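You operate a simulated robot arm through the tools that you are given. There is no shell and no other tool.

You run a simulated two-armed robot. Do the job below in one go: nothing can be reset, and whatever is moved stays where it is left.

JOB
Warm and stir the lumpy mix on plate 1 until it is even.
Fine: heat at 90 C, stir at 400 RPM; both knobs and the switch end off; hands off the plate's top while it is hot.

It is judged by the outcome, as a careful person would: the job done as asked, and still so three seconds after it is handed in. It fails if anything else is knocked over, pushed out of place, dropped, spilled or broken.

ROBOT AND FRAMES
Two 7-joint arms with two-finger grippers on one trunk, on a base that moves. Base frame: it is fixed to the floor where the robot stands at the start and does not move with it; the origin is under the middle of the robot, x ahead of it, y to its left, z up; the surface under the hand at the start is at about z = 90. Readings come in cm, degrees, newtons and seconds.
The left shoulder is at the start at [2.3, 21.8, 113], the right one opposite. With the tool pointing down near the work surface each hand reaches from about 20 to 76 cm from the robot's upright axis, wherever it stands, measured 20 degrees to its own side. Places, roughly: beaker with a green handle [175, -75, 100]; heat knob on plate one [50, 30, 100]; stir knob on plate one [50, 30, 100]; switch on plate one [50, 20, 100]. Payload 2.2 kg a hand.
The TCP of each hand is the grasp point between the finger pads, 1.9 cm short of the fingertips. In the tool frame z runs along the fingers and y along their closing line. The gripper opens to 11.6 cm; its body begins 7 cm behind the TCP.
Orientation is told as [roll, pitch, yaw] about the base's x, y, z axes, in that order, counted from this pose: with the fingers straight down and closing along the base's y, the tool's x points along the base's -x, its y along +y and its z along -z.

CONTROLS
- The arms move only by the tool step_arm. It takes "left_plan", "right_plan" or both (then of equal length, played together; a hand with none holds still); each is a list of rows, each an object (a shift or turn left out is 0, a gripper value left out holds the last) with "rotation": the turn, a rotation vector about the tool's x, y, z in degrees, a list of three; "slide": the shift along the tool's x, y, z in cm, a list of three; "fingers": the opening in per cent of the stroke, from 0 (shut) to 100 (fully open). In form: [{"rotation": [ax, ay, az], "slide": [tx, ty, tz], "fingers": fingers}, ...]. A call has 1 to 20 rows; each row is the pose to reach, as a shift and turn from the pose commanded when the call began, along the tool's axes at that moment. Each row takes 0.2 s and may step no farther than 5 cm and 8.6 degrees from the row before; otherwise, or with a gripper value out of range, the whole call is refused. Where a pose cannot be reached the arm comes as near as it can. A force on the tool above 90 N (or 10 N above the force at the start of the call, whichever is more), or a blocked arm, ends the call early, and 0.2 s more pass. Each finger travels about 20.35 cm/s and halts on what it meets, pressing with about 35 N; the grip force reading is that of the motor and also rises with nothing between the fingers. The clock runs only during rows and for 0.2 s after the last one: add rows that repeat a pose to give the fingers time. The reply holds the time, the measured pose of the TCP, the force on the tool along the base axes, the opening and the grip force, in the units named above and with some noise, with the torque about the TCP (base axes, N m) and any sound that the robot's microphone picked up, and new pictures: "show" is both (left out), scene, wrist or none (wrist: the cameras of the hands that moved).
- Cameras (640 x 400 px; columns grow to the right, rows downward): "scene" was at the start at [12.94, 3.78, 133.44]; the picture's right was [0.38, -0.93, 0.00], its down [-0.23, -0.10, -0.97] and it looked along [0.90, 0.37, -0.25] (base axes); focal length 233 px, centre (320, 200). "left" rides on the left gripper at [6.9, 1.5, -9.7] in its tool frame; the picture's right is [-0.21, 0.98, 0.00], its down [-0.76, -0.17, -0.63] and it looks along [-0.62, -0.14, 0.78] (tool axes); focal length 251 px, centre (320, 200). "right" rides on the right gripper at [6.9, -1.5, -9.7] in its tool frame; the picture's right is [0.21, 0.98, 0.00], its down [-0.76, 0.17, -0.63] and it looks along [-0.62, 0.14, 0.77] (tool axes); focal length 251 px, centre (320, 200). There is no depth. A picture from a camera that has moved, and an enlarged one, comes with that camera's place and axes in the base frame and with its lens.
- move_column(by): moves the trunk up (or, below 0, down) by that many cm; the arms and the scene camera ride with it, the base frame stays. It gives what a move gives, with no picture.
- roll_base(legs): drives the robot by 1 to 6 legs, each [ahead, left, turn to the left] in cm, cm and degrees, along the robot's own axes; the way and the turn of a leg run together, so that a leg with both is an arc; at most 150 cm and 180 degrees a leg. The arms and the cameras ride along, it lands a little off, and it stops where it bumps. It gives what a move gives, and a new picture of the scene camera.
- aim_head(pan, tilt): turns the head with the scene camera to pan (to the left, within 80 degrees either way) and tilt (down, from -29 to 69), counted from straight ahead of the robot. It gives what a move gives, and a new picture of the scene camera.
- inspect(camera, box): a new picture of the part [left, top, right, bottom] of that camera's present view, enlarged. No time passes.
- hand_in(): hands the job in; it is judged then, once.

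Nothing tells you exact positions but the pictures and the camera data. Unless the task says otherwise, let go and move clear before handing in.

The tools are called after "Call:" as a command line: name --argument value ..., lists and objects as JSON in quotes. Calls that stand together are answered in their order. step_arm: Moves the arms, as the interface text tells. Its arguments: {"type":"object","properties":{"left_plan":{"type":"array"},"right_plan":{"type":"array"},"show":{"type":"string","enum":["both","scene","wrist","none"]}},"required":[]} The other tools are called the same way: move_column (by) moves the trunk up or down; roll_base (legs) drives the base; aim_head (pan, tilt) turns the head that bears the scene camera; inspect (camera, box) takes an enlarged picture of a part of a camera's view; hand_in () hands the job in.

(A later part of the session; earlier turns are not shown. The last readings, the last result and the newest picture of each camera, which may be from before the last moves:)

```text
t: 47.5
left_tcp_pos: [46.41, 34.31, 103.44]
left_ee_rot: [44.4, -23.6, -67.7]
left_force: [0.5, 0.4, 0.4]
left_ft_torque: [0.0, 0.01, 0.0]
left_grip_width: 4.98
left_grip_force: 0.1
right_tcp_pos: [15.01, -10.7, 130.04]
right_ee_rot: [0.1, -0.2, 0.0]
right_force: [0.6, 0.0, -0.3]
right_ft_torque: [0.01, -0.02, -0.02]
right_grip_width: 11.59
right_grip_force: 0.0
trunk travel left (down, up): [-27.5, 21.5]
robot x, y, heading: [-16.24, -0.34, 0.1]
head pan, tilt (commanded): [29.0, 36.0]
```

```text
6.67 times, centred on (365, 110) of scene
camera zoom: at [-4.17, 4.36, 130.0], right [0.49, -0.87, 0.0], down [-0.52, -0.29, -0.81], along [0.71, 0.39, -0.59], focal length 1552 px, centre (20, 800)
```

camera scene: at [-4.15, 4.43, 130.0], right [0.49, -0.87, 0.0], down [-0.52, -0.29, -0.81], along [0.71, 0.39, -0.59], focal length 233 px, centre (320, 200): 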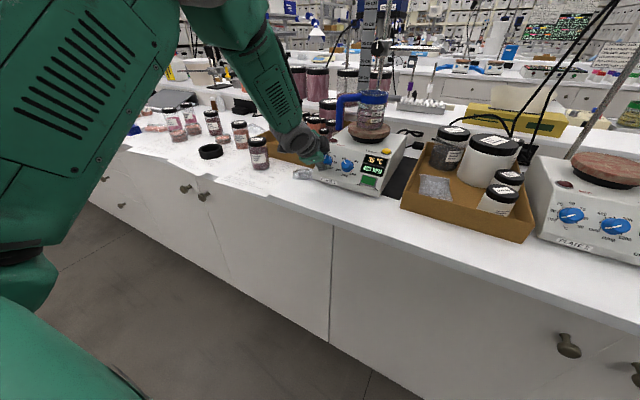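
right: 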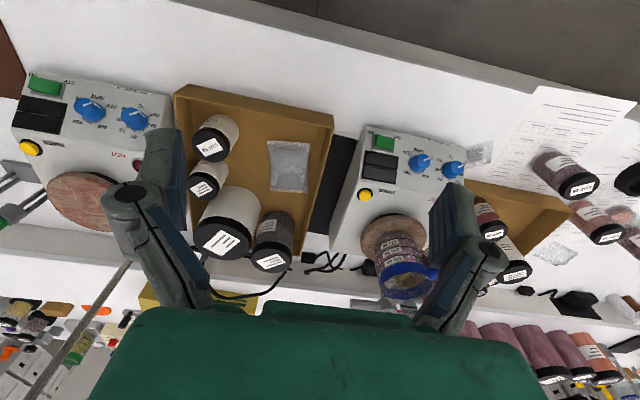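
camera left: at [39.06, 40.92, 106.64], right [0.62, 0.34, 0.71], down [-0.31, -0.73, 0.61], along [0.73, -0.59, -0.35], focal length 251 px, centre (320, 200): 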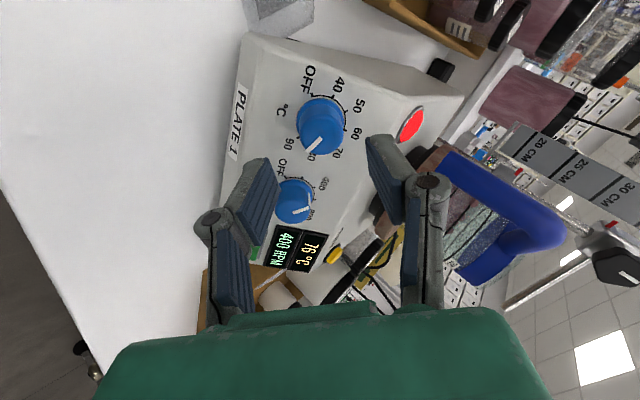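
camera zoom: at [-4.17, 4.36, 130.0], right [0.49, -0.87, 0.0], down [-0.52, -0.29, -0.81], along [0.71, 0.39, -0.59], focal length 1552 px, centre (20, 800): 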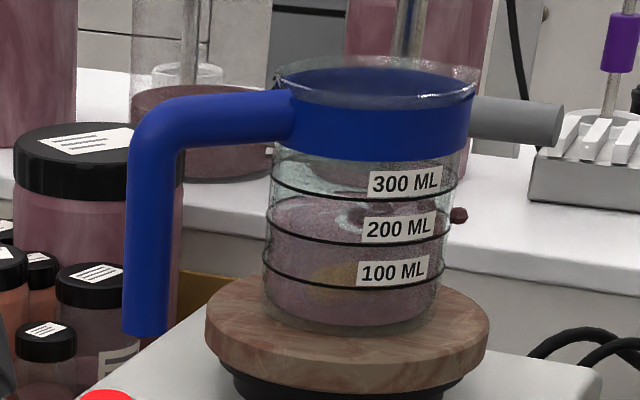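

The plate reads 83 °C and the mix is already smoother. A small reddish bead shows at the beaker's side, so I'll keep watching it as I wait.

Call:
step_arm --left_plan '[{}, {}, {}, {}, {}]' --show "none"

Call:
inspect --camera "scene" --box '[330, 80, 400, 140]'

Call:
inspect --camera "left" --box '[380, 100, 640, 320]'

Call:
step_arm --left_plan '[{}, {}, {}, {}, {}, {}, {}, {}]' --show "none"

Call:
inspect --camera "scene" --box '[330, 80, 400, 140]'

Call:
inspect --camera "scene" --box '[310, 130, 420, 210]'

```text
t: 48.7
left_tcp_pos: [46.47, 34.27, 103.32]
left_ee_rot: [44.5, -23.6, -67.7]
left_force: [-0.4, -2.0, 0.7]
left_ft_torque: [0.0, -0.03, 0.0]
left_grip_width: 4.98
left_grip_force: 0.1
right_tcp_pos: [15.07, -10.65, 130.09]
right_ee_rot: [0.1, -0.2, -0.1]
right_force: [0.2, 0.1, 0.6]
right_ft_torque: [0.02, 0.02, 0.02]
right_grip_width: 11.6
right_grip_force: 0.1
trunk travel left (down, up): [-27.5, 21.5]
robot x, y, heading: [-16.44, 0.05, 0.2]
head pan, tilt (commanded): [29.0, 36.0]
```

```text
6.67 times, centred on (365, 110) of scene
camera zoom: at [-4.17, 4.36, 130.0], right [0.49, -0.87, 0.0], down [-0.52, -0.29, -0.81], along [0.71, 0.39, -0.59], focal length 1552 px, centre (20, 800)
```

zoom: 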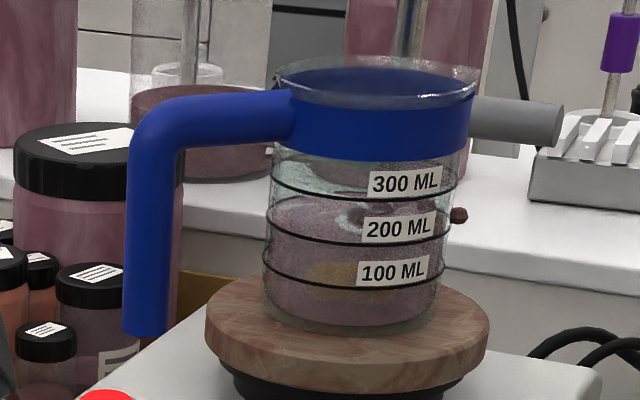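

```text
1.82 times, centred on (510, 210) of left
camera zoom: at [37.47, 40.94, 107.96], right [0.61, 0.34, 0.71], down [-0.31, -0.73, 0.61], along [0.73, -0.59, -0.35], focal length 457 px, centre (-26, 182)
```

zoom: 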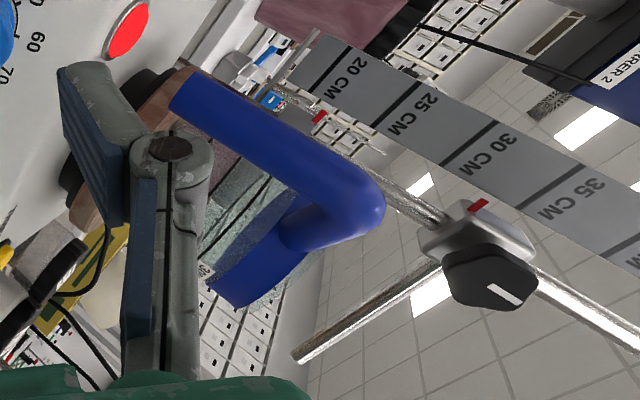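

```text
t: 50.5
left_tcp_pos: [46.46, 34.23, 103.3]
left_ee_rot: [44.5, -23.6, -67.6]
left_force: [0.5, 0.2, -0.1]
left_ft_torque: [-0.02, 0.0, -0.01]
left_grip_width: 4.96
left_grip_force: 0.1
right_tcp_pos: [15.15, -10.84, 130.09]
right_ee_rot: [0.0, -0.3, 0.0]
right_force: [0.3, 0.6, 0.5]
right_ft_torque: [0.01, 0.03, 0.0]
right_grip_width: 11.61
right_grip_force: 0.1
trunk travel left (down, up): [-27.5, 21.5]
robot x, y, heading: [-15.96, 0.26, 0.0]
head pan, tilt (commanded): [29.0, 36.0]
```

```text
6.67 times, centred on (365, 110) of scene
camera zoom: at [-4.17, 4.36, 130.0], right [0.49, -0.87, 0.0], down [-0.52, -0.29, -0.81], along [0.71, 0.39, -0.59], focal length 1552 px, centre (20, 800)
```

zoom: 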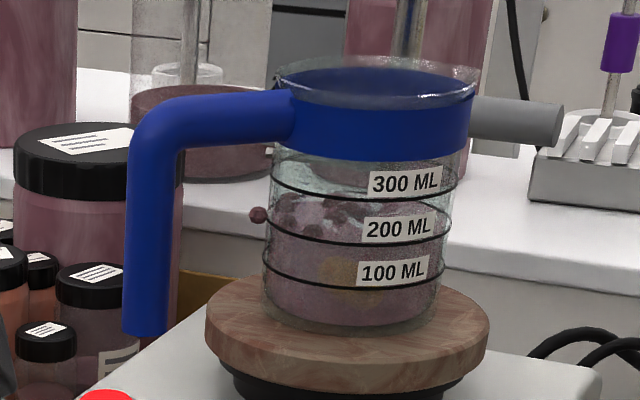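

```text
5.00 times, centred on (365, 170) of scene
camera zoom: at [-4.17, 4.36, 130.0], right [0.49, -0.87, 0.0], down [-0.52, -0.29, -0.81], along [0.71, 0.39, -0.59], focal length 1164 px, centre (95, 350)
```

zoom: 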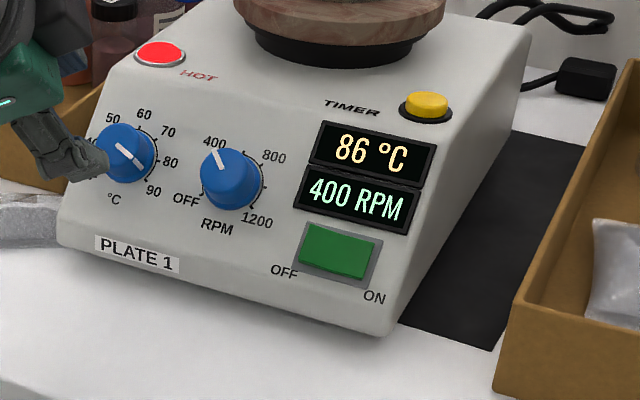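

Lumps are circling at the surface and shrinking as it stirs, with the plate at 86 °C. I'll keep waiting with the hand clear.

Call:
step_arm --left_plan '[{}, {}, {}, {}, {}, {}, {}, {}, {}, {}, {}, {}, {}, {}, {}, {}, {}, {}, {}, {}]' --show "none"

Call:
step_arm --left_plan '[{}, {}, {}, {}, {}, {}, {}, {}, {}, {}, {}, {}, {}, {}, {}, {}, {}, {}, {}, {}]' --show "none"

Call:
inspect --camera "scene" --box '[330, 80, 400, 140]'

Call:
inspect --camera "scene" --box '[310, 130, 420, 210]'

```text
t: 54.7
left_tcp_pos: [46.33, 34.22, 103.45]
left_ee_rot: [44.5, -23.6, -67.7]
left_force: [-0.3, 0.1, -0.7]
left_ft_torque: [-0.01, -0.02, 0.0]
left_grip_width: 4.98
left_grip_force: 0.0
right_tcp_pos: [15.15, -10.63, 130.05]
right_ee_rot: [0.1, -0.2, 0.1]
right_force: [-0.2, 0.0, 0.8]
right_ft_torque: [-0.01, -0.02, -0.04]
right_grip_width: 11.59
right_grip_force: 0.0
trunk travel left (down, up): [-27.5, 21.5]
robot x, y, heading: [-16.07, 0.51, -0.1]
head pan, tilt (commanded): [29.0, 36.0]
```

```text
t: 58.9
left_tcp_pos: [46.36, 34.31, 103.43]
left_ee_rot: [44.4, -23.6, -67.7]
left_force: [-0.9, -0.4, -0.1]
left_ft_torque: [0.0, 0.02, 0.0]
left_grip_width: 4.99
left_grip_force: 0.1
right_tcp_pos: [15.09, -10.78, 130.15]
right_ee_rot: [0.2, -0.2, 0.0]
right_force: [-0.2, 0.7, 0.4]
right_ft_torque: [0.0, 0.0, -0.02]
right_grip_width: 11.58
right_grip_force: 0.1
trunk travel left (down, up): [-27.5, 21.5]
robot x, y, heading: [-15.95, 0.03, 0.1]
head pan, tilt (commanded): [29.0, 36.0]
```

```text
6.67 times, centred on (365, 110) of scene
camera zoom: at [-4.17, 4.36, 130.0], right [0.49, -0.87, 0.0], down [-0.52, -0.29, -0.81], along [0.71, 0.39, -0.59], focal length 1552 px, centre (20, 800)
```

zoom: 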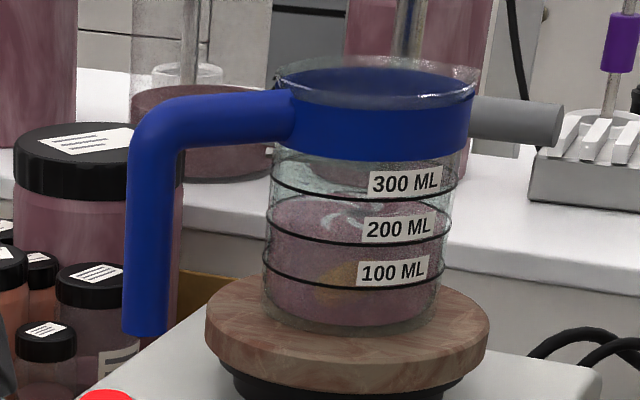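

```text
5.00 times, centred on (365, 170) of scene
camera zoom: at [-4.17, 4.36, 130.0], right [0.49, -0.87, 0.0], down [-0.52, -0.29, -0.81], along [0.71, 0.39, -0.59], focal length 1164 px, centre (95, 350)
```

zoom: 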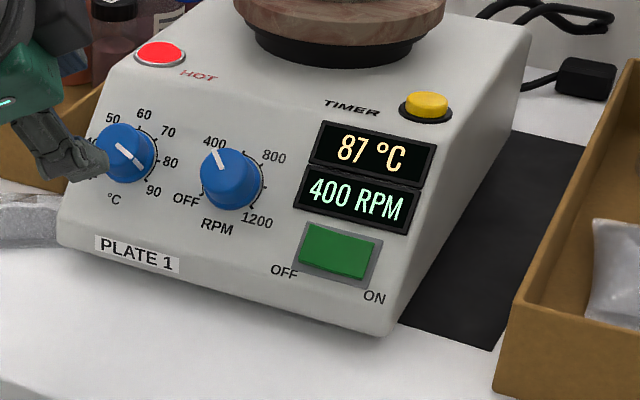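

The temperature is levelling at about 87 °C, so the heat knob sits slightly short of 90, by about 10° of knob travel at 0.25 °C per degree. I'll re-grip it and trim it up.

Call:
step_arm --left_plan '[{"slide": [0, 0, 2]}, {"slide": [0, 0, 4]}, {"slide": [0, 0, 6]}, {"slide": [0, 0, 7.5]}, {"slide": [0, 0, 7.5], "fingers": 30}, {"slide": [0, 0, 7.5], "fingers": 20}, {"slide": [0, 0, 7.5], "fingers": 0}, {"slide": [0, 0, 7.5], "fingers": 0}]' --show "wrist"

Call:
inspect --camera "left" --box '[270, 110, 370, 190]'

Call:
inspect --camera "scene" --box '[310, 130, 420, 210]'

```text
t: 60.7
left_tcp_pos: [52.15, 34.34, 98.5]
left_ee_rot: [44.5, -23.6, -67.7]
left_force: [4.9, 0.4, -0.6]
left_ft_torque: [0.03, -0.13, 0.02]
left_grip_width: 3.06
left_grip_force: 45.2
right_tcp_pos: [15.22, -10.61, 130.0]
right_ee_rot: [0.2, -0.3, 0.0]
right_force: [-0.4, 0.6, -0.5]
right_ft_torque: [0.02, 0.03, 0.01]
right_grip_width: 11.58
right_grip_force: 0.0
trunk travel left (down, up): [-27.5, 21.5]
robot x, y, heading: [-16.17, 0.24, 0.3]
head pan, tilt (commanded): [29.0, 36.0]
camera left: at [43.2, 40.93, 103.06], right [0.61, 0.34, 0.71], down [-0.31, -0.73, 0.61], along [0.73, -0.59, -0.35], focal length 251 px, centre (320, 200)
```

left: 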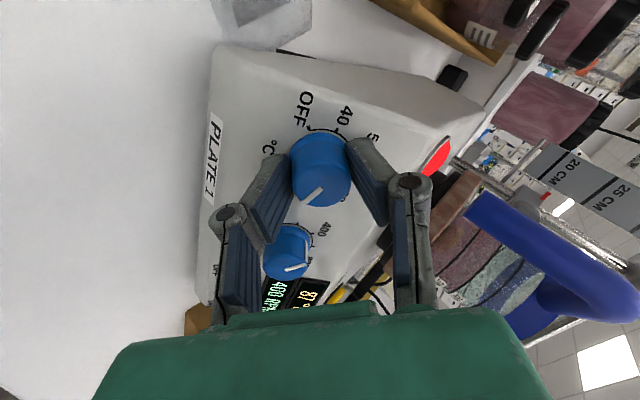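

```text
5.00 times, centred on (320, 150) of left
camera zoom: at [43.2, 40.93, 103.06], right [0.61, 0.34, 0.71], down [-0.31, -0.73, 0.61], along [0.73, -0.59, -0.35], focal length 1257 px, centre (320, 450)
```

zoom: 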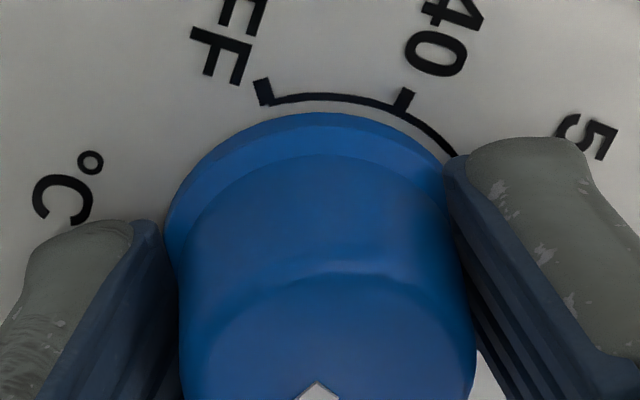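

```text
5.00 times, centred on (365, 170) of scene
camera zoom: at [-4.03, 4.4, 129.98], right [0.49, -0.87, 0.0], down [-0.52, -0.29, -0.81], along [0.7, 0.39, -0.59], focal length 1164 px, centre (95, 350)
```

zoom: 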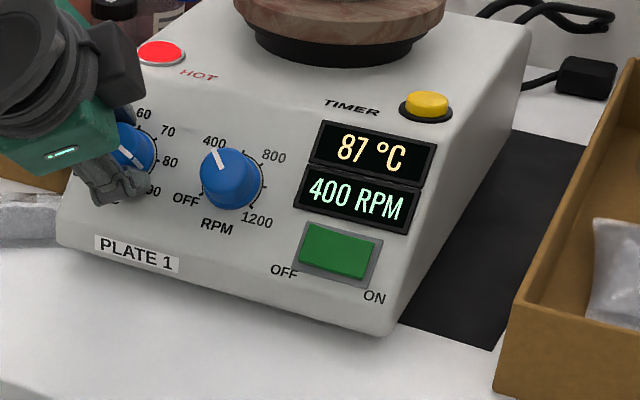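

The display is steady at 87 °C. I'll turn the knob 10° more clockwise, release and back off.

Call:
step_arm --left_plan '[{"rotation": [0, 0, 5]}, {"rotation": [0, 0, 10]}, {"rotation": [0, 0, 10]}, {"rotation": [0, 0, 10]}, {"rotation": [0, 0, 10], "fingers": 40}, {"rotation": [0, 0, 10], "fingers": 43}, {"rotation": [0, 0, 10], "slide": [0, 0, -1.6]}, {"rotation": [0, 0, 10], "slide": [0, 0, -3.6]}, {"rotation": [0, 0, 10], "slide": [0, 0, -5.5]}, {"rotation": [0, 0, 10], "slide": [0, 0, -7.5]}, {"rotation": [0, 0, 10], "slide": [0, 0, -7.5]}, {"rotation": [0, 0, 10], "slide": [0, 0, -7.5]}, {"rotation": [0, 0, 10], "slide": [0, 0, -7.5]}, {"rotation": [0, 0, 10], "slide": [0, 0, -7.5]}, {"rotation": [0, 0, 10], "slide": [0, 0, -7.5]}, {"rotation": [0, 0, 10], "slide": [0, 0, -7.5]}, {"rotation": [0, 0, 10], "slide": [0, 0, -7.5]}]' --show "wrist"

Call:
inspect --camera "left" --box '[280, 70, 370, 155]'

Call:
inspect --camera "scene" --box '[310, 130, 420, 210]'

Call:
inspect --camera "scene" --box '[330, 80, 400, 140]'

```text
t: 64.3
left_tcp_pos: [46.37, 34.12, 103.42]
left_ee_rot: [47.1, -16.4, -75.1]
left_force: [0.4, 0.0, -0.4]
left_ft_torque: [0.01, 0.0, 0.02]
left_grip_width: 4.98
left_grip_force: 0.1
right_tcp_pos: [15.13, -10.75, 130.08]
right_ee_rot: [0.2, -0.3, -0.1]
right_force: [0.7, 0.4, 0.3]
right_ft_torque: [0.0, -0.03, -0.02]
right_grip_width: 11.6
right_grip_force: 0.1
trunk travel left (down, up): [-27.5, 21.5]
robot x, y, heading: [-16.33, 0.33, 0.2]
head pan, tilt (commanded): [29.0, 36.0]
camera left: at [38.25, 41.25, 108.89], right [0.64, 0.17, 0.75], down [-0.39, -0.77, 0.51], along [0.66, -0.62, -0.43], focal length 251 px, centre (320, 200)
```

left: 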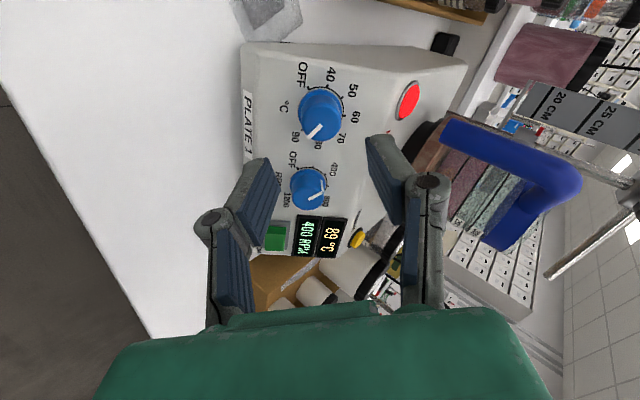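

```text
4.71 times, centred on (325, 112) of left
camera zoom: at [38.25, 41.25, 108.89], right [0.64, 0.17, 0.75], down [-0.39, -0.77, 0.51], along [0.66, -0.62, -0.43], focal length 1183 px, centre (296, 612)
```

zoom: 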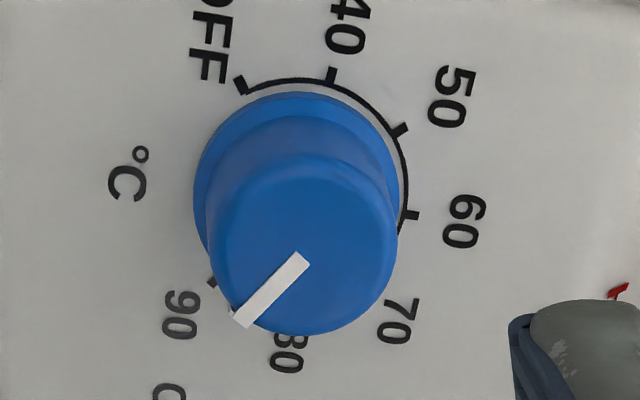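

```text
5.00 times, centred on (365, 170) of scene
camera zoom: at [-4.16, 4.36, 130.0], right [0.49, -0.87, 0.0], down [-0.52, -0.29, -0.81], along [0.71, 0.39, -0.59], focal length 1164 px, centre (95, 350)
```

zoom: 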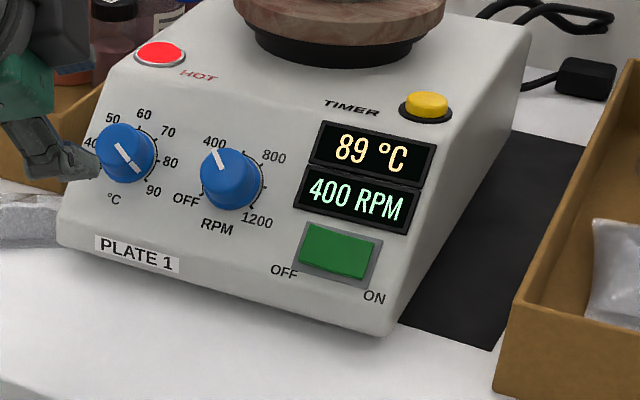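

```text
6.67 times, centred on (365, 110) of scene
camera zoom: at [-4.16, 4.36, 130.0], right [0.49, -0.87, 0.0], down [-0.52, -0.29, -0.81], along [0.71, 0.39, -0.59], focal length 1552 px, centre (20, 800)
```

zoom: 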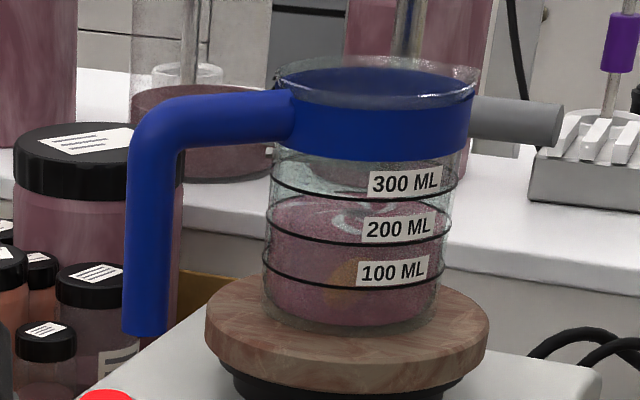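

The display is rising through 89 °C and the pointer is on 90. I'll keep the hand clear and wait for the mix to become even.

Call:
step_arm --left_plan '[{}, {}, {}, {}, {}, {}, {}, {}, {}, {}, {}, {}, {}, {}, {}, {}, {}, {}, {}, {}]' --show "none"

Call:
inspect --camera "scene" --box '[310, 80, 420, 210]'

Call:
step_arm --left_plan '[{}, {}, {}, {}, {}, {}, {}, {}, {}, {}, {}, {}, {}, {}, {}, {}, {}, {}, {}, {}]' --show "none"

Call:
inspect --camera "scene" --box '[330, 80, 400, 140]'

Call:
inspect --camera "scene" --box '[310, 130, 420, 210]'

```text
t: 68.5
left_tcp_pos: [46.47, 34.35, 103.38]
left_ee_rot: [47.1, -16.4, -75.0]
left_force: [-0.7, -0.4, -0.1]
left_ft_torque: [0.0, -0.02, 0.0]
left_grip_width: 5.0
left_grip_force: 0.0
right_tcp_pos: [15.15, -10.69, 130.08]
right_ee_rot: [0.1, -0.1, 0.1]
right_force: [-0.2, 0.3, -0.4]
right_ft_torque: [0.01, -0.03, 0.0]
right_grip_width: 11.58
right_grip_force: 0.0
trunk travel left (down, up): [-27.5, 21.5]
robot x, y, heading: [-16.26, -0.13, -0.1]
head pan, tilt (commanded): [29.0, 36.0]
```

```text
3.08 times, centred on (365, 145) of scene
camera zoom: at [-4.16, 4.35, 130.0], right [0.49, -0.87, 0.0], down [-0.52, -0.29, -0.81], along [0.71, 0.39, -0.59], focal length 716 px, centre (182, 369)
```

zoom: 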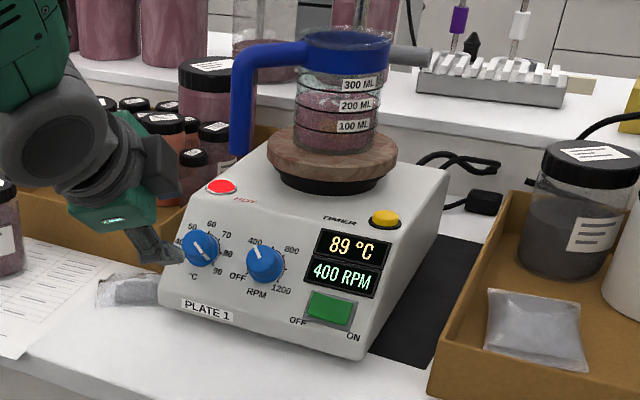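

```text
t: 72.7
left_tcp_pos: [46.43, 34.33, 103.42]
left_ee_rot: [47.1, -16.5, -75.2]
left_force: [0.7, -0.1, 0.2]
left_ft_torque: [0.02, 0.01, 0.0]
left_grip_width: 4.97
left_grip_force: 0.1
right_tcp_pos: [15.07, -10.62, 130.17]
right_ee_rot: [0.1, -0.1, 0.0]
right_force: [-0.1, 0.2, -1.2]
right_ft_torque: [-0.01, -0.03, 0.01]
right_grip_width: 11.58
right_grip_force: 0.1
trunk travel left (down, up): [-27.5, 21.5]
robot x, y, heading: [-15.86, -0.22, 0.2]
head pan, tilt (commanded): [29.0, 36.0]
```

```text
6.67 times, centred on (365, 110) of scene
camera zoom: at [-4.16, 4.35, 130.0], right [0.49, -0.87, 0.0], down [-0.52, -0.29, -0.81], along [0.71, 0.39, -0.59], focal length 1552 px, centre (20, 800)
```

zoom: 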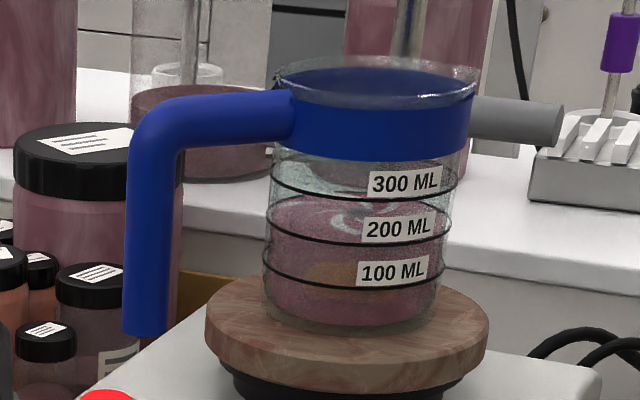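

```text
5.00 times, centred on (365, 170) of scene
camera zoom: at [-4.16, 4.35, 130.0], right [0.49, -0.87, 0.0], down [-0.52, -0.29, -0.81], along [0.71, 0.39, -0.59], focal length 1164 px, centre (95, 350)
```

zoom: 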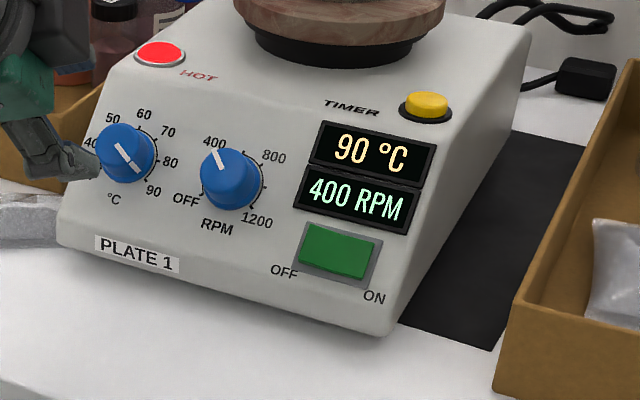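

It's at 90 °C and 400 RPM exactly. I'll keep waiting and look closely at the contents.

Call:
step_arm --left_plan '[{}, {}, {}, {}, {}, {}, {}, {}, {}, {}, {}, {}, {}, {}, {}, {}, {}, {}, {}, {}]' --show "none"

Call:
step_arm --left_plan '[{}, {}, {}, {}, {}, {}, {}, {}, {}, {}, {}, {}, {}, {}, {}, {}, {}, {}, {}, {}]' --show "none"

Call:
inspect --camera "scene" --box '[352, 96, 388, 132]'

Call:
inspect --camera "scene" --box '[310, 130, 420, 210]'

```text
t: 76.9
left_tcp_pos: [46.49, 34.24, 103.42]
left_ee_rot: [47.1, -16.5, -75.1]
left_force: [0.3, 0.0, -0.1]
left_ft_torque: [-0.01, -0.02, -0.02]
left_grip_width: 4.98
left_grip_force: 0.1
right_tcp_pos: [15.07, -10.69, 130.14]
right_ee_rot: [0.1, -0.3, 0.0]
right_force: [-0.3, -0.5, -0.7]
right_ft_torque: [-0.02, -0.02, 0.03]
right_grip_width: 11.61
right_grip_force: 0.0
trunk travel left (down, up): [-27.5, 21.5]
robot x, y, heading: [-16.1, 0.11, -0.0]
head pan, tilt (commanded): [29.0, 36.0]
```

```text
t: 81.1
left_tcp_pos: [46.43, 34.31, 103.46]
left_ee_rot: [47.1, -16.4, -75.0]
left_force: [0.2, -0.1, -0.4]
left_ft_torque: [-0.04, -0.01, 0.0]
left_grip_width: 5.0
left_grip_force: 0.2
right_tcp_pos: [15.12, -10.7, 130.21]
right_ee_rot: [0.0, -0.2, 0.0]
right_force: [-0.3, 0.0, 0.4]
right_ft_torque: [-0.02, 0.0, 0.03]
right_grip_width: 11.61
right_grip_force: 0.0
trunk travel left (down, up): [-27.5, 21.5]
robot x, y, heading: [-15.7, 0.02, -0.1]
head pan, tilt (commanded): [29.0, 36.0]
```

```text
11.11 times, centred on (370, 114) of scene
camera zoom: at [-4.16, 4.35, 130.0], right [0.49, -0.87, 0.0], down [-0.52, -0.29, -0.81], along [0.71, 0.39, -0.59], focal length 2587 px, centre (-236, 1156)
```

zoom: 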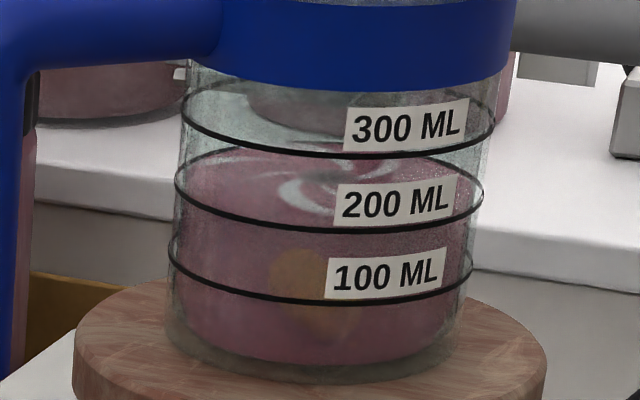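

```text
5.00 times, centred on (365, 170) of scene
camera zoom: at [-4.16, 4.35, 130.0], right [0.49, -0.87, 0.0], down [-0.52, -0.29, -0.81], along [0.71, 0.39, -0.59], focal length 1164 px, centre (95, 350)
```

zoom: 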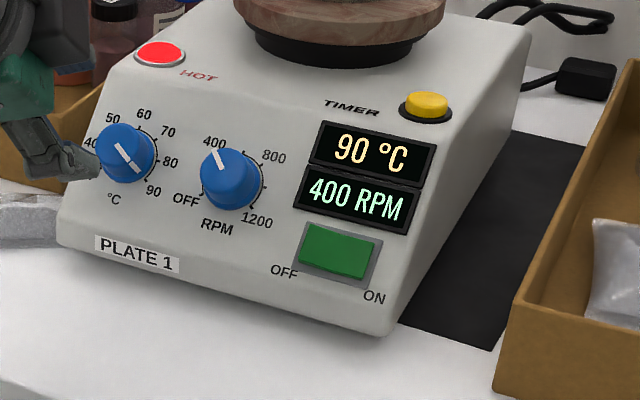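

The contents look smooth pink now, apart from the steady orange stir bar. I'll give it a while longer and compare, to be sure it has stopped changing.

Call:
step_arm --left_plan '[{}, {}, {}, {}, {}, {}, {}, {}, {}, {}, {}, {}, {}, {}, {}, {}, {}, {}, {}, {}]' --show "none"

Call:
inspect --camera "scene" --box '[352, 96, 388, 132]'

Call:
step_arm --left_plan '[{}, {}, {}, {}, {}, {}, {}, {}, {}, {}, {}, {}, {}, {}, {}, {}, {}, {}, {}, {}]' --show "none"

Call:
inspect --camera "scene" --box '[352, 96, 388, 132]'

Call:
inspect --camera "left" --box '[400, 80, 600, 260]'

```text
t: 85.3
left_tcp_pos: [46.37, 34.33, 103.41]
left_ee_rot: [47.1, -16.5, -75.0]
left_force: [0.1, 0.0, 0.0]
left_ft_torque: [-0.01, 0.03, 0.01]
left_grip_width: 4.98
left_grip_force: 0.0
right_tcp_pos: [15.08, -10.74, 129.99]
right_ee_rot: [0.1, -0.2, 0.1]
right_force: [0.2, 0.2, 0.1]
right_ft_torque: [0.01, -0.01, 0.01]
right_grip_width: 11.59
right_grip_force: 0.1
trunk travel left (down, up): [-27.5, 21.5]
robot x, y, heading: [-16.23, -0.11, -0.1]
head pan, tilt (commanded): [29.0, 36.0]
```

```text
11.11 times, centred on (370, 114) of scene
camera zoom: at [-4.16, 4.35, 130.0], right [0.49, -0.87, 0.0], down [-0.52, -0.29, -0.81], along [0.71, 0.39, -0.59], focal length 2587 px, centre (-236, 1156)
```

zoom: 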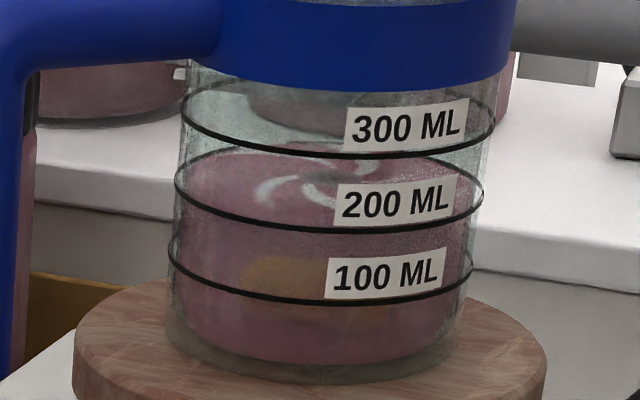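

```text
t: 89.5
left_tcp_pos: [46.38, 34.36, 103.43]
left_ee_rot: [47.1, -16.4, -75.1]
left_force: [-0.6, -0.9, 0.2]
left_ft_torque: [0.02, 0.01, 0.02]
left_grip_width: 4.97
left_grip_force: 0.1
right_tcp_pos: [15.04, -10.61, 130.08]
right_ee_rot: [0.0, -0.2, 0.0]
right_force: [-0.3, 0.1, 0.1]
right_ft_torque: [-0.02, 0.04, -0.02]
right_grip_width: 11.58
right_grip_force: 0.1
trunk travel left (down, up): [-27.5, 21.5]
robot x, y, heading: [-16.36, 0.27, 0.1]
head pan, tilt (commanded): [29.0, 36.0]
```

```text
11.11 times, centred on (370, 114) of scene
camera zoom: at [-4.16, 4.35, 130.0], right [0.49, -0.87, 0.0], down [-0.52, -0.29, -0.81], along [0.71, 0.39, -0.59], focal length 2587 px, centre (-236, 1156)
```

zoom: 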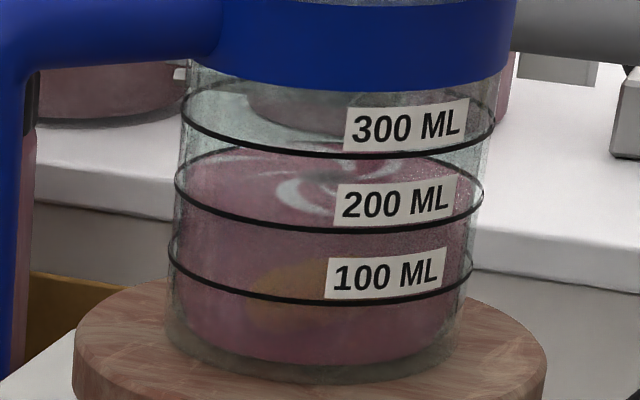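

```text
2.22 times, centred on (500, 170) of left
camera zoom: at [38.24, 41.25, 108.9], right [0.64, 0.17, 0.75], down [-0.39, -0.77, 0.51], along [0.66, -0.62, -0.43], focal length 559 px, centre (-80, 267)
```

zoom: 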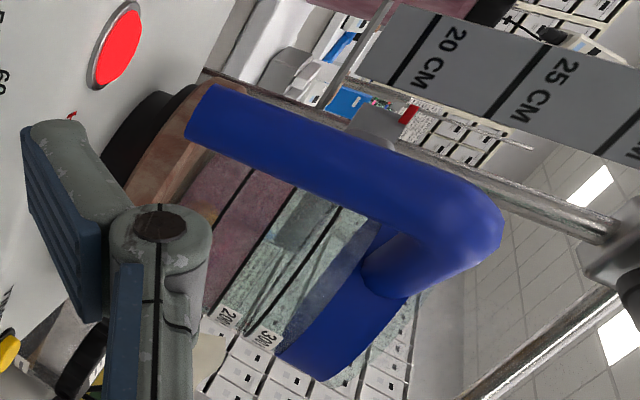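

The mix has looked the same, smooth and even, over the last ten seconds. I'll now turn the heat off first while the stirring continues: advance, grip and turn 125° counter-clockwise.

Call:
step_arm --left_plan '[{"slide": [0, 0, 2]}, {"slide": [0, 0, 4]}, {"slide": [0, 0, 6]}, {"slide": [0, 0, 7.5]}, {"slide": [0, 0, 7.5], "fingers": 30}, {"slide": [0, 0, 7.5], "fingers": 20}, {"slide": [0, 0, 7.5], "fingers": 0}, {"slide": [0, 0, 7.5], "fingers": 0}]' --show "none"

Call:
step_arm --left_plan '[{"rotation": [0, 0, -7.8]}, {"rotation": [0, 0, -15.6]}, {"rotation": [0, 0, -23.4]}, {"rotation": [0, 0, -31.2]}, {"rotation": [0, 0, -39]}, {"rotation": [0, 0, -46.8]}, {"rotation": [0, 0, -54.6]}, {"rotation": [0, 0, -62.4]}, {"rotation": [0, 0, -70.2]}, {"rotation": [0, 0, -78]}, {"rotation": [0, 0, -85.8]}, {"rotation": [0, 0, -93.6]}, {"rotation": [0, 0, -101.4]}, {"rotation": [0, 0, -109.2]}, {"rotation": [0, 0, -117]}, {"rotation": [0, 0, -124.8]}, {"rotation": [0, 0, -130]}, {"rotation": [0, 0, -130]}]' --show "wrist"

Call:
inspect --camera "scene" --box '[310, 80, 420, 210]'

```text
t: 91.3
left_tcp_pos: [52.08, 34.23, 98.4]
left_ee_rot: [47.1, -16.5, -75.1]
left_force: [4.9, 1.3, -0.5]
left_ft_torque: [-0.13, -0.15, -0.15]
left_grip_width: 3.04
left_grip_force: 44.6
right_tcp_pos: [15.21, -10.66, 130.1]
right_ee_rot: [0.1, -0.2, 0.1]
right_force: [0.3, -0.1, 0.2]
right_ft_torque: [-0.01, -0.01, 0.01]
right_grip_width: 11.61
right_grip_force: 0.0
trunk travel left (down, up): [-27.5, 21.5]
robot x, y, heading: [-16.34, 0.36, 0.0]
head pan, tilt (commanded): [29.0, 36.0]
```

```text
t: 95.1
left_tcp_pos: [51.99, 34.26, 98.63]
left_ee_rot: [-45.5, -20.9, 70.9]
left_force: [2.0, -0.2, 1.4]
left_ft_torque: [0.54, -0.4, 0.58]
left_grip_width: 3.02
left_grip_force: 44.4
right_tcp_pos: [15.15, -10.74, 130.12]
right_ee_rot: [0.0, -0.2, 0.0]
right_force: [0.0, 0.2, -1.0]
right_ft_torque: [0.02, 0.02, 0.01]
right_grip_width: 11.62
right_grip_force: 0.0
trunk travel left (down, up): [-27.5, 21.5]
robot x, y, heading: [-16.32, 0.13, 0.0]
head pan, tilt (commanded): [29.0, 36.0]
camera left: at [41.76, 28.83, 101.41], right [-0.5, 0.65, -0.58], down [-0.15, 0.59, 0.79], along [0.85, 0.48, -0.2], focal length 251 px, centre (320, 200)
```

left: 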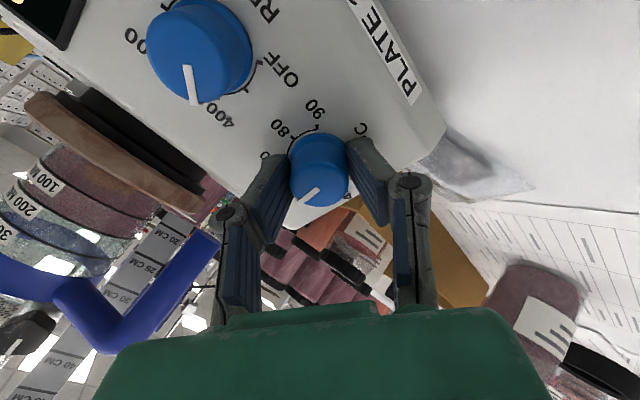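

```text
3.08 times, centred on (365, 145) of scene
camera zoom: at [-4.1, 4.35, 129.99], right [0.49, -0.87, 0.0], down [-0.52, -0.29, -0.81], along [0.71, 0.39, -0.59], focal length 716 px, centre (182, 369)
```

zoom: 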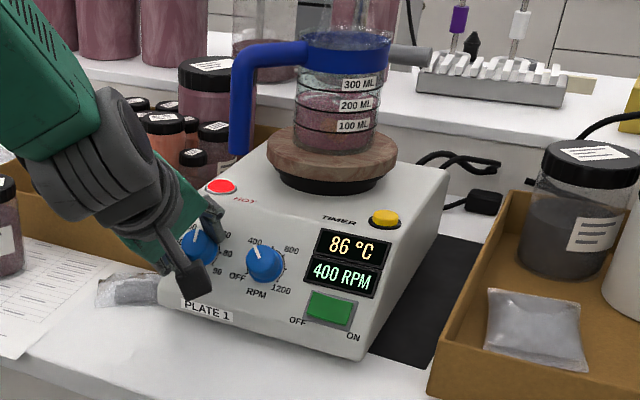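

The temperature is falling and the stir is still at 400. I'll release, back off slightly and rotate the hand forward again for the second counter-clockwise stroke.

Call:
step_arm --left_plan '[{"fingers": 40}, {"fingers": 43}, {"slide": [0, 0, -1.6], "fingers": 43}, {"slide": [0, 0, -3.2], "fingers": 43}, {"slide": [0, 0, -3.2], "rotation": [0, 0, 8.4]}, {"slide": [0, 0, -3.2], "rotation": [0, 0, 16.8]}, {"slide": [0, 0, -3.2], "rotation": [0, 0, 25.2]}, {"slide": [0, 0, -3.2], "rotation": [0, 0, 33.6]}, {"slide": [0, 0, -3.2], "rotation": [0, 0, 42]}, {"slide": [0, 0, -3.2], "rotation": [0, 0, 50.4]}, {"slide": [0, 0, -3.2], "rotation": [0, 0, 58.8]}, {"slide": [0, 0, -3.2], "rotation": [0, 0, 67.2]}, {"slide": [0, 0, -3.2], "rotation": [0, 0, 75.6]}, {"slide": [0, 0, -3.2], "rotation": [0, 0, 84]}, {"slide": [0, 0, -3.2], "rotation": [0, 0, 92.4]}, {"slide": [0, 0, -3.2], "rotation": [0, 0, 100.8]}, {"slide": [0, 0, -3.2], "rotation": [0, 0, 109.2]}, {"slide": [0, 0, -3.2], "rotation": [0, 0, 117.6]}, {"slide": [0, 0, -3.2], "rotation": [0, 0, 125]}, {"slide": [0, 0, -3.2], "rotation": [0, 0, 125]}]' --show "wrist"

Call:
inspect --camera "left" --box '[240, 60, 400, 190]'

Call:
inspect --camera "scene" --box '[310, 80, 420, 210]'

```text
t: 99.3
left_tcp_pos: [49.67, 34.09, 100.55]
left_ee_rot: [46.0, -20.0, -71.6]
left_force: [0.7, -0.5, 0.6]
left_ft_torque: [-0.02, 0.01, 0.0]
left_grip_width: 4.99
left_grip_force: 0.1
right_tcp_pos: [15.1, -10.76, 130.14]
right_ee_rot: [0.2, -0.3, 0.0]
right_force: [0.0, -0.4, -0.4]
right_ft_torque: [0.03, 0.02, -0.01]
right_grip_width: 11.62
right_grip_force: 0.0
trunk travel left (down, up): [-27.5, 21.5]
robot x, y, heading: [-16.11, -0.19, -0.0]
head pan, tilt (commanded): [29.0, 36.0]
camera left: at [41.11, 41.06, 105.62], right [0.63, 0.25, 0.73], down [-0.35, -0.75, 0.56], along [0.69, -0.61, -0.39], focal length 251 px, centre (320, 200)
```

left: 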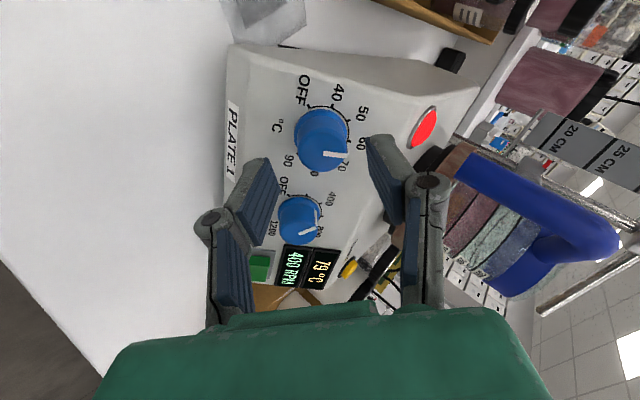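

```text
3.08 times, centred on (320, 125) of left
camera zoom: at [41.11, 41.06, 105.62], right [0.63, 0.25, 0.73], down [-0.35, -0.75, 0.56], along [0.69, -0.61, -0.39], focal length 774 px, centre (320, 431)
```

zoom: 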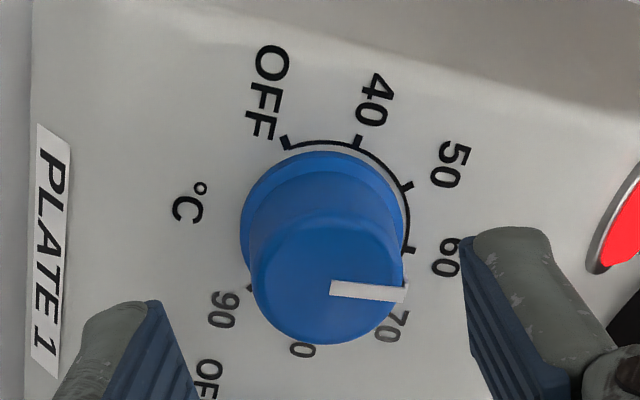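

```text
3.08 times, centred on (365, 145) of scene
camera zoom: at [-4.14, 4.36, 129.99], right [0.49, -0.87, 0.0], down [-0.52, -0.29, -0.81], along [0.71, 0.39, -0.59], focal length 716 px, centre (182, 369)
```

zoom: 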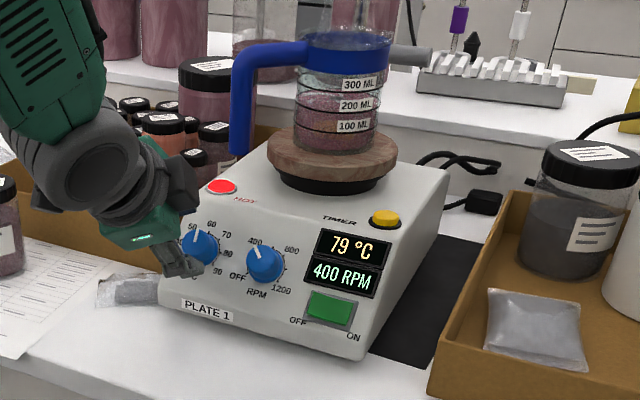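

The pointer is now at about 60. I'll grip again and turn about 112° counter-clockwise, then check it against OFF.

Call:
step_arm --left_plan '[{"slide": [0, 0, 1.6]}, {"slide": [0, 0, 3.2]}, {"slide": [0, 0, 3.2], "fingers": 30}, {"slide": [0, 0, 3.2], "fingers": 20}, {"slide": [0, 0, 3.2], "fingers": 0}, {"slide": [0, 0, 3.2], "fingers": 0}]' --show "none"

Call:
step_arm --left_plan '[{"rotation": [0, 0, -8]}, {"rotation": [0, 0, -16]}, {"rotation": [0, 0, -24]}, {"rotation": [0, 0, -32]}, {"rotation": [0, 0, -40]}, {"rotation": [0, 0, -48]}, {"rotation": [0, 0, -56]}, {"rotation": [0, 0, -64]}, {"rotation": [0, 0, -72]}, {"rotation": [0, 0, -80]}, {"rotation": [0, 0, -88]}, {"rotation": [0, 0, -96]}, {"rotation": [0, 0, -104]}, {"rotation": [0, 0, -112]}, {"rotation": [0, 0, -112]}]' --show "wrist"

Call:
inspect --camera "left" --box '[240, 90, 400, 220]'

Call:
inspect --camera "scene" --box '[310, 80, 420, 210]'

```text
t: 100.7
left_tcp_pos: [52.08, 34.4, 98.45]
left_ee_rot: [45.8, -20.0, -71.4]
left_force: [1.6, 2.1, -0.5]
left_ft_torque: [0.01, 0.03, 0.0]
left_grip_width: 3.07
left_grip_force: 45.3
right_tcp_pos: [15.08, -10.68, 130.1]
right_ee_rot: [0.1, -0.1, 0.0]
right_force: [0.5, -0.1, -0.7]
right_ft_torque: [-0.02, -0.02, 0.01]
right_grip_width: 11.61
right_grip_force: 0.1
trunk travel left (down, up): [-27.5, 21.5]
robot x, y, heading: [-16.02, -0.44, -0.0]
head pan, tilt (commanded): [29.0, 36.0]
```

```text
t: 103.9
left_tcp_pos: [52.09, 34.21, 98.54]
left_ee_rot: [-41.2, -29.7, 60.5]
left_force: [1.1, -0.7, 1.0]
left_ft_torque: [0.3, -0.26, 0.3]
left_grip_width: 3.03
left_grip_force: 45.0
right_tcp_pos: [15.16, -10.48, 130.06]
right_ee_rot: [0.2, -0.2, 0.0]
right_force: [-0.5, -0.9, -0.4]
right_ft_torque: [0.01, -0.02, 0.03]
right_grip_width: 11.61
right_grip_force: 0.0
trunk travel left (down, up): [-27.5, 21.5]
robot x, y, heading: [-16.19, 0.09, 0.1]
head pan, tilt (commanded): [29.0, 36.0]
camera left: at [41.05, 30.01, 100.58], right [-0.39, 0.8, -0.45], down [-0.07, 0.46, 0.88], along [0.92, 0.38, -0.12], focal length 251 px, centre (320, 200)
```

left: 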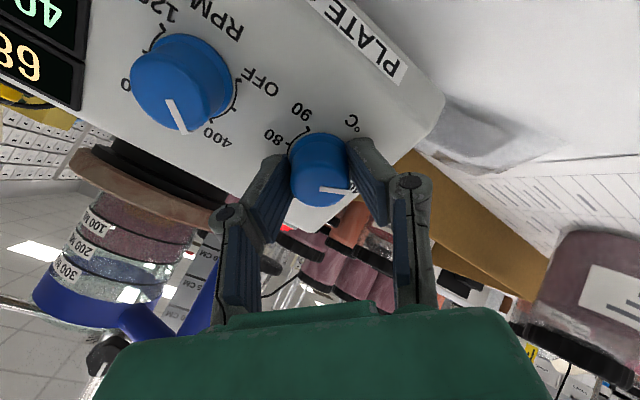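

```text
3.08 times, centred on (320, 155) of left
camera zoom: at [41.05, 30.01, 100.58], right [-0.39, 0.8, -0.45], down [-0.07, 0.46, 0.88], along [0.92, 0.38, -0.12], focal length 774 px, centre (320, 338)
```

zoom: 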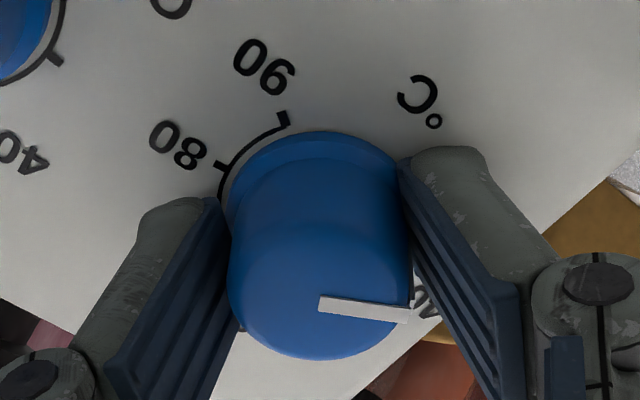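

```text
3.08 times, centred on (365, 145) of scene
camera zoom: at [-4.12, 4.35, 129.99], right [0.49, -0.87, 0.0], down [-0.52, -0.29, -0.81], along [0.71, 0.39, -0.59], focal length 716 px, centre (182, 369)
```

zoom: 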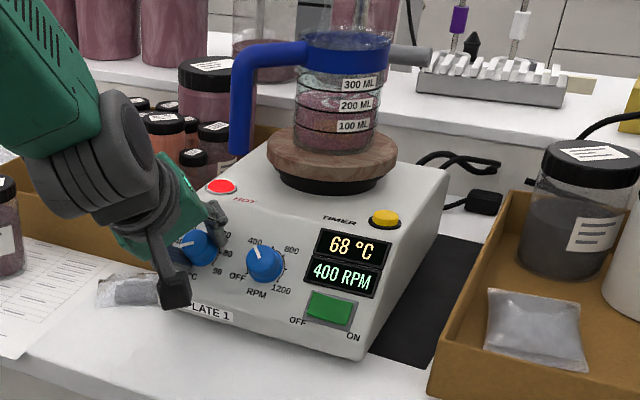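

By comparing pointer angle with the first grip, it's about 8° short of OFF. I'll turn 8° more, release and inspect.

Call:
step_arm --left_plan '[{"rotation": [0, 0, -4]}, {"rotation": [0, 0, -8]}, {"rotation": [0, 0, -8]}]' --show "none"

Call:
inspect --camera "left" --box '[240, 90, 400, 220]'

Call:
step_arm --left_plan '[{"fingers": 40}, {"fingers": 43}, {"slide": [0, 0, -1.6]}, {"slide": [0, 0, -3.6]}, {"slide": [0, 0, -5.5]}, {"slide": [0, 0, -5.5]}]' --show "wrist"

Call:
inspect --camera "left" --box '[240, 60, 400, 190]'

Call:
inspect --camera "scene" --box '[310, 145, 370, 195]'

```text
t: 104.7
left_tcp_pos: [52.12, 34.15, 98.54]
left_ee_rot: [-44.2, -24.4, 67.1]
left_force: [3.5, -1.1, 1.7]
left_ft_torque: [0.44, -0.1, -0.23]
left_grip_width: 3.06
left_grip_force: 45.2
right_tcp_pos: [15.16, -10.68, 129.99]
right_ee_rot: [0.1, -0.1, 0.0]
right_force: [-0.1, 0.1, 0.4]
right_ft_torque: [-0.02, 0.0, 0.0]
right_grip_width: 11.58
right_grip_force: 0.1
trunk travel left (down, up): [-27.5, 21.5]
robot x, y, heading: [-16.17, -0.38, 0.1]
head pan, tilt (commanded): [29.0, 36.0]
```

```text
3.08 times, centred on (320, 155) of left
camera zoom: at [41.46, 29.27, 101.06], right [-0.46, 0.71, -0.53], down [-0.12, 0.54, 0.83], along [0.88, 0.45, -0.17], focal length 774 px, centre (320, 338)
```

zoom: 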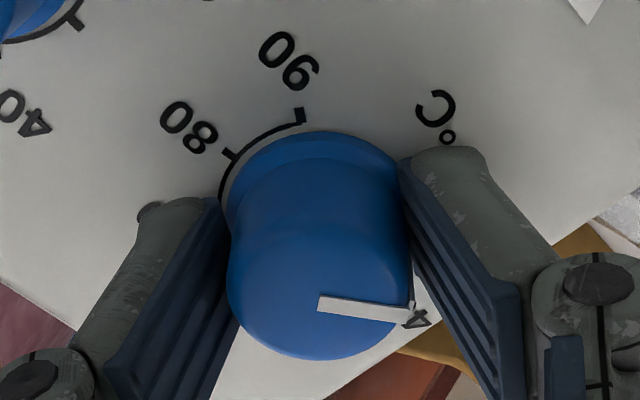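

```text
t: 106.1
left_tcp_pos: [47.95, 34.2, 102.03]
left_ee_rot: [-44.1, -24.3, 67.1]
left_force: [-0.1, 0.0, -0.2]
left_ft_torque: [-0.03, 0.0, 0.01]
left_grip_width: 4.99
left_grip_force: 0.0
right_tcp_pos: [15.22, -10.61, 129.99]
right_ee_rot: [0.1, -0.3, 0.0]
right_force: [-0.6, 0.3, -0.2]
right_ft_torque: [-0.01, -0.01, 0.02]
right_grip_width: 11.6
right_grip_force: 0.1
trunk travel left (down, up): [-27.5, 21.5]
robot x, y, heading: [-16.27, -0.14, 0.1]
head pan, tilt (commanded): [29.0, 36.0]
camera left: at [37.31, 29.33, 104.62], right [-0.46, 0.71, -0.53], down [-0.12, 0.54, 0.83], along [0.88, 0.45, -0.17], focal length 251 px, centre (320, 200)
```

left: 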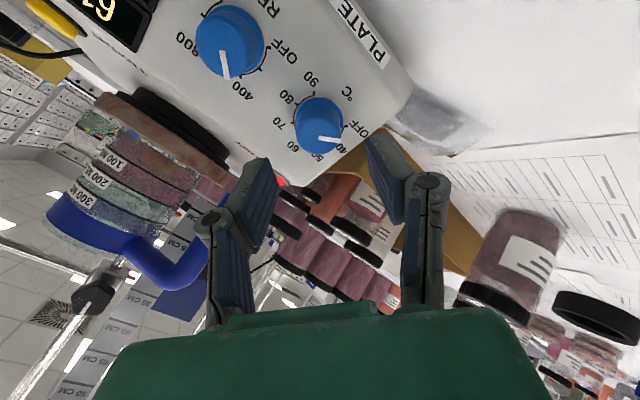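

```text
3.08 times, centred on (320, 125) of left
camera zoom: at [37.31, 29.33, 104.62], right [-0.46, 0.71, -0.53], down [-0.12, 0.54, 0.83], along [0.88, 0.45, -0.17], focal length 774 px, centre (320, 431)
```

zoom: 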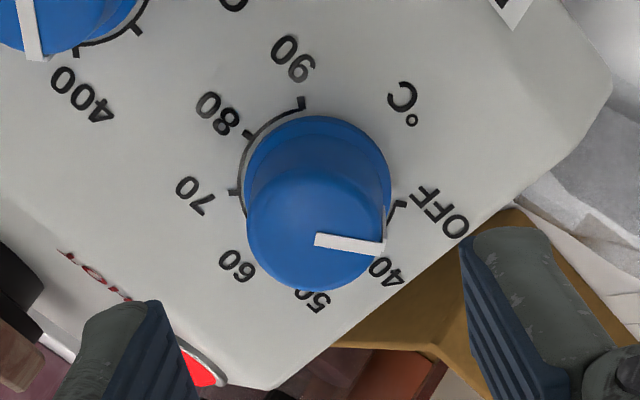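

```text
8.00 times, centred on (340, 170) of scene
camera zoom: at [-4.12, 4.39, 129.99], right [0.49, -0.87, 0.0], down [-0.52, -0.29, -0.81], along [0.71, 0.39, -0.59], focal length 1862 px, centre (160, 440)
```

zoom: 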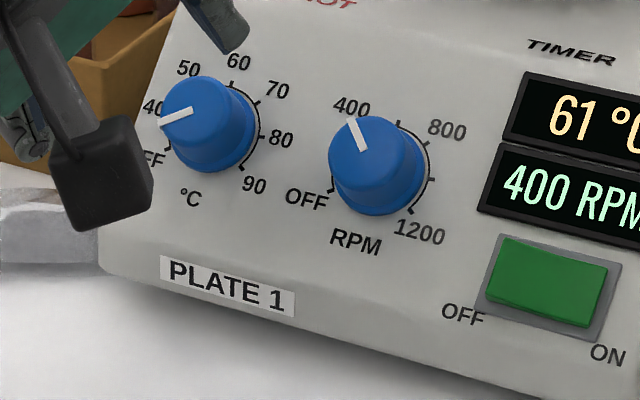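

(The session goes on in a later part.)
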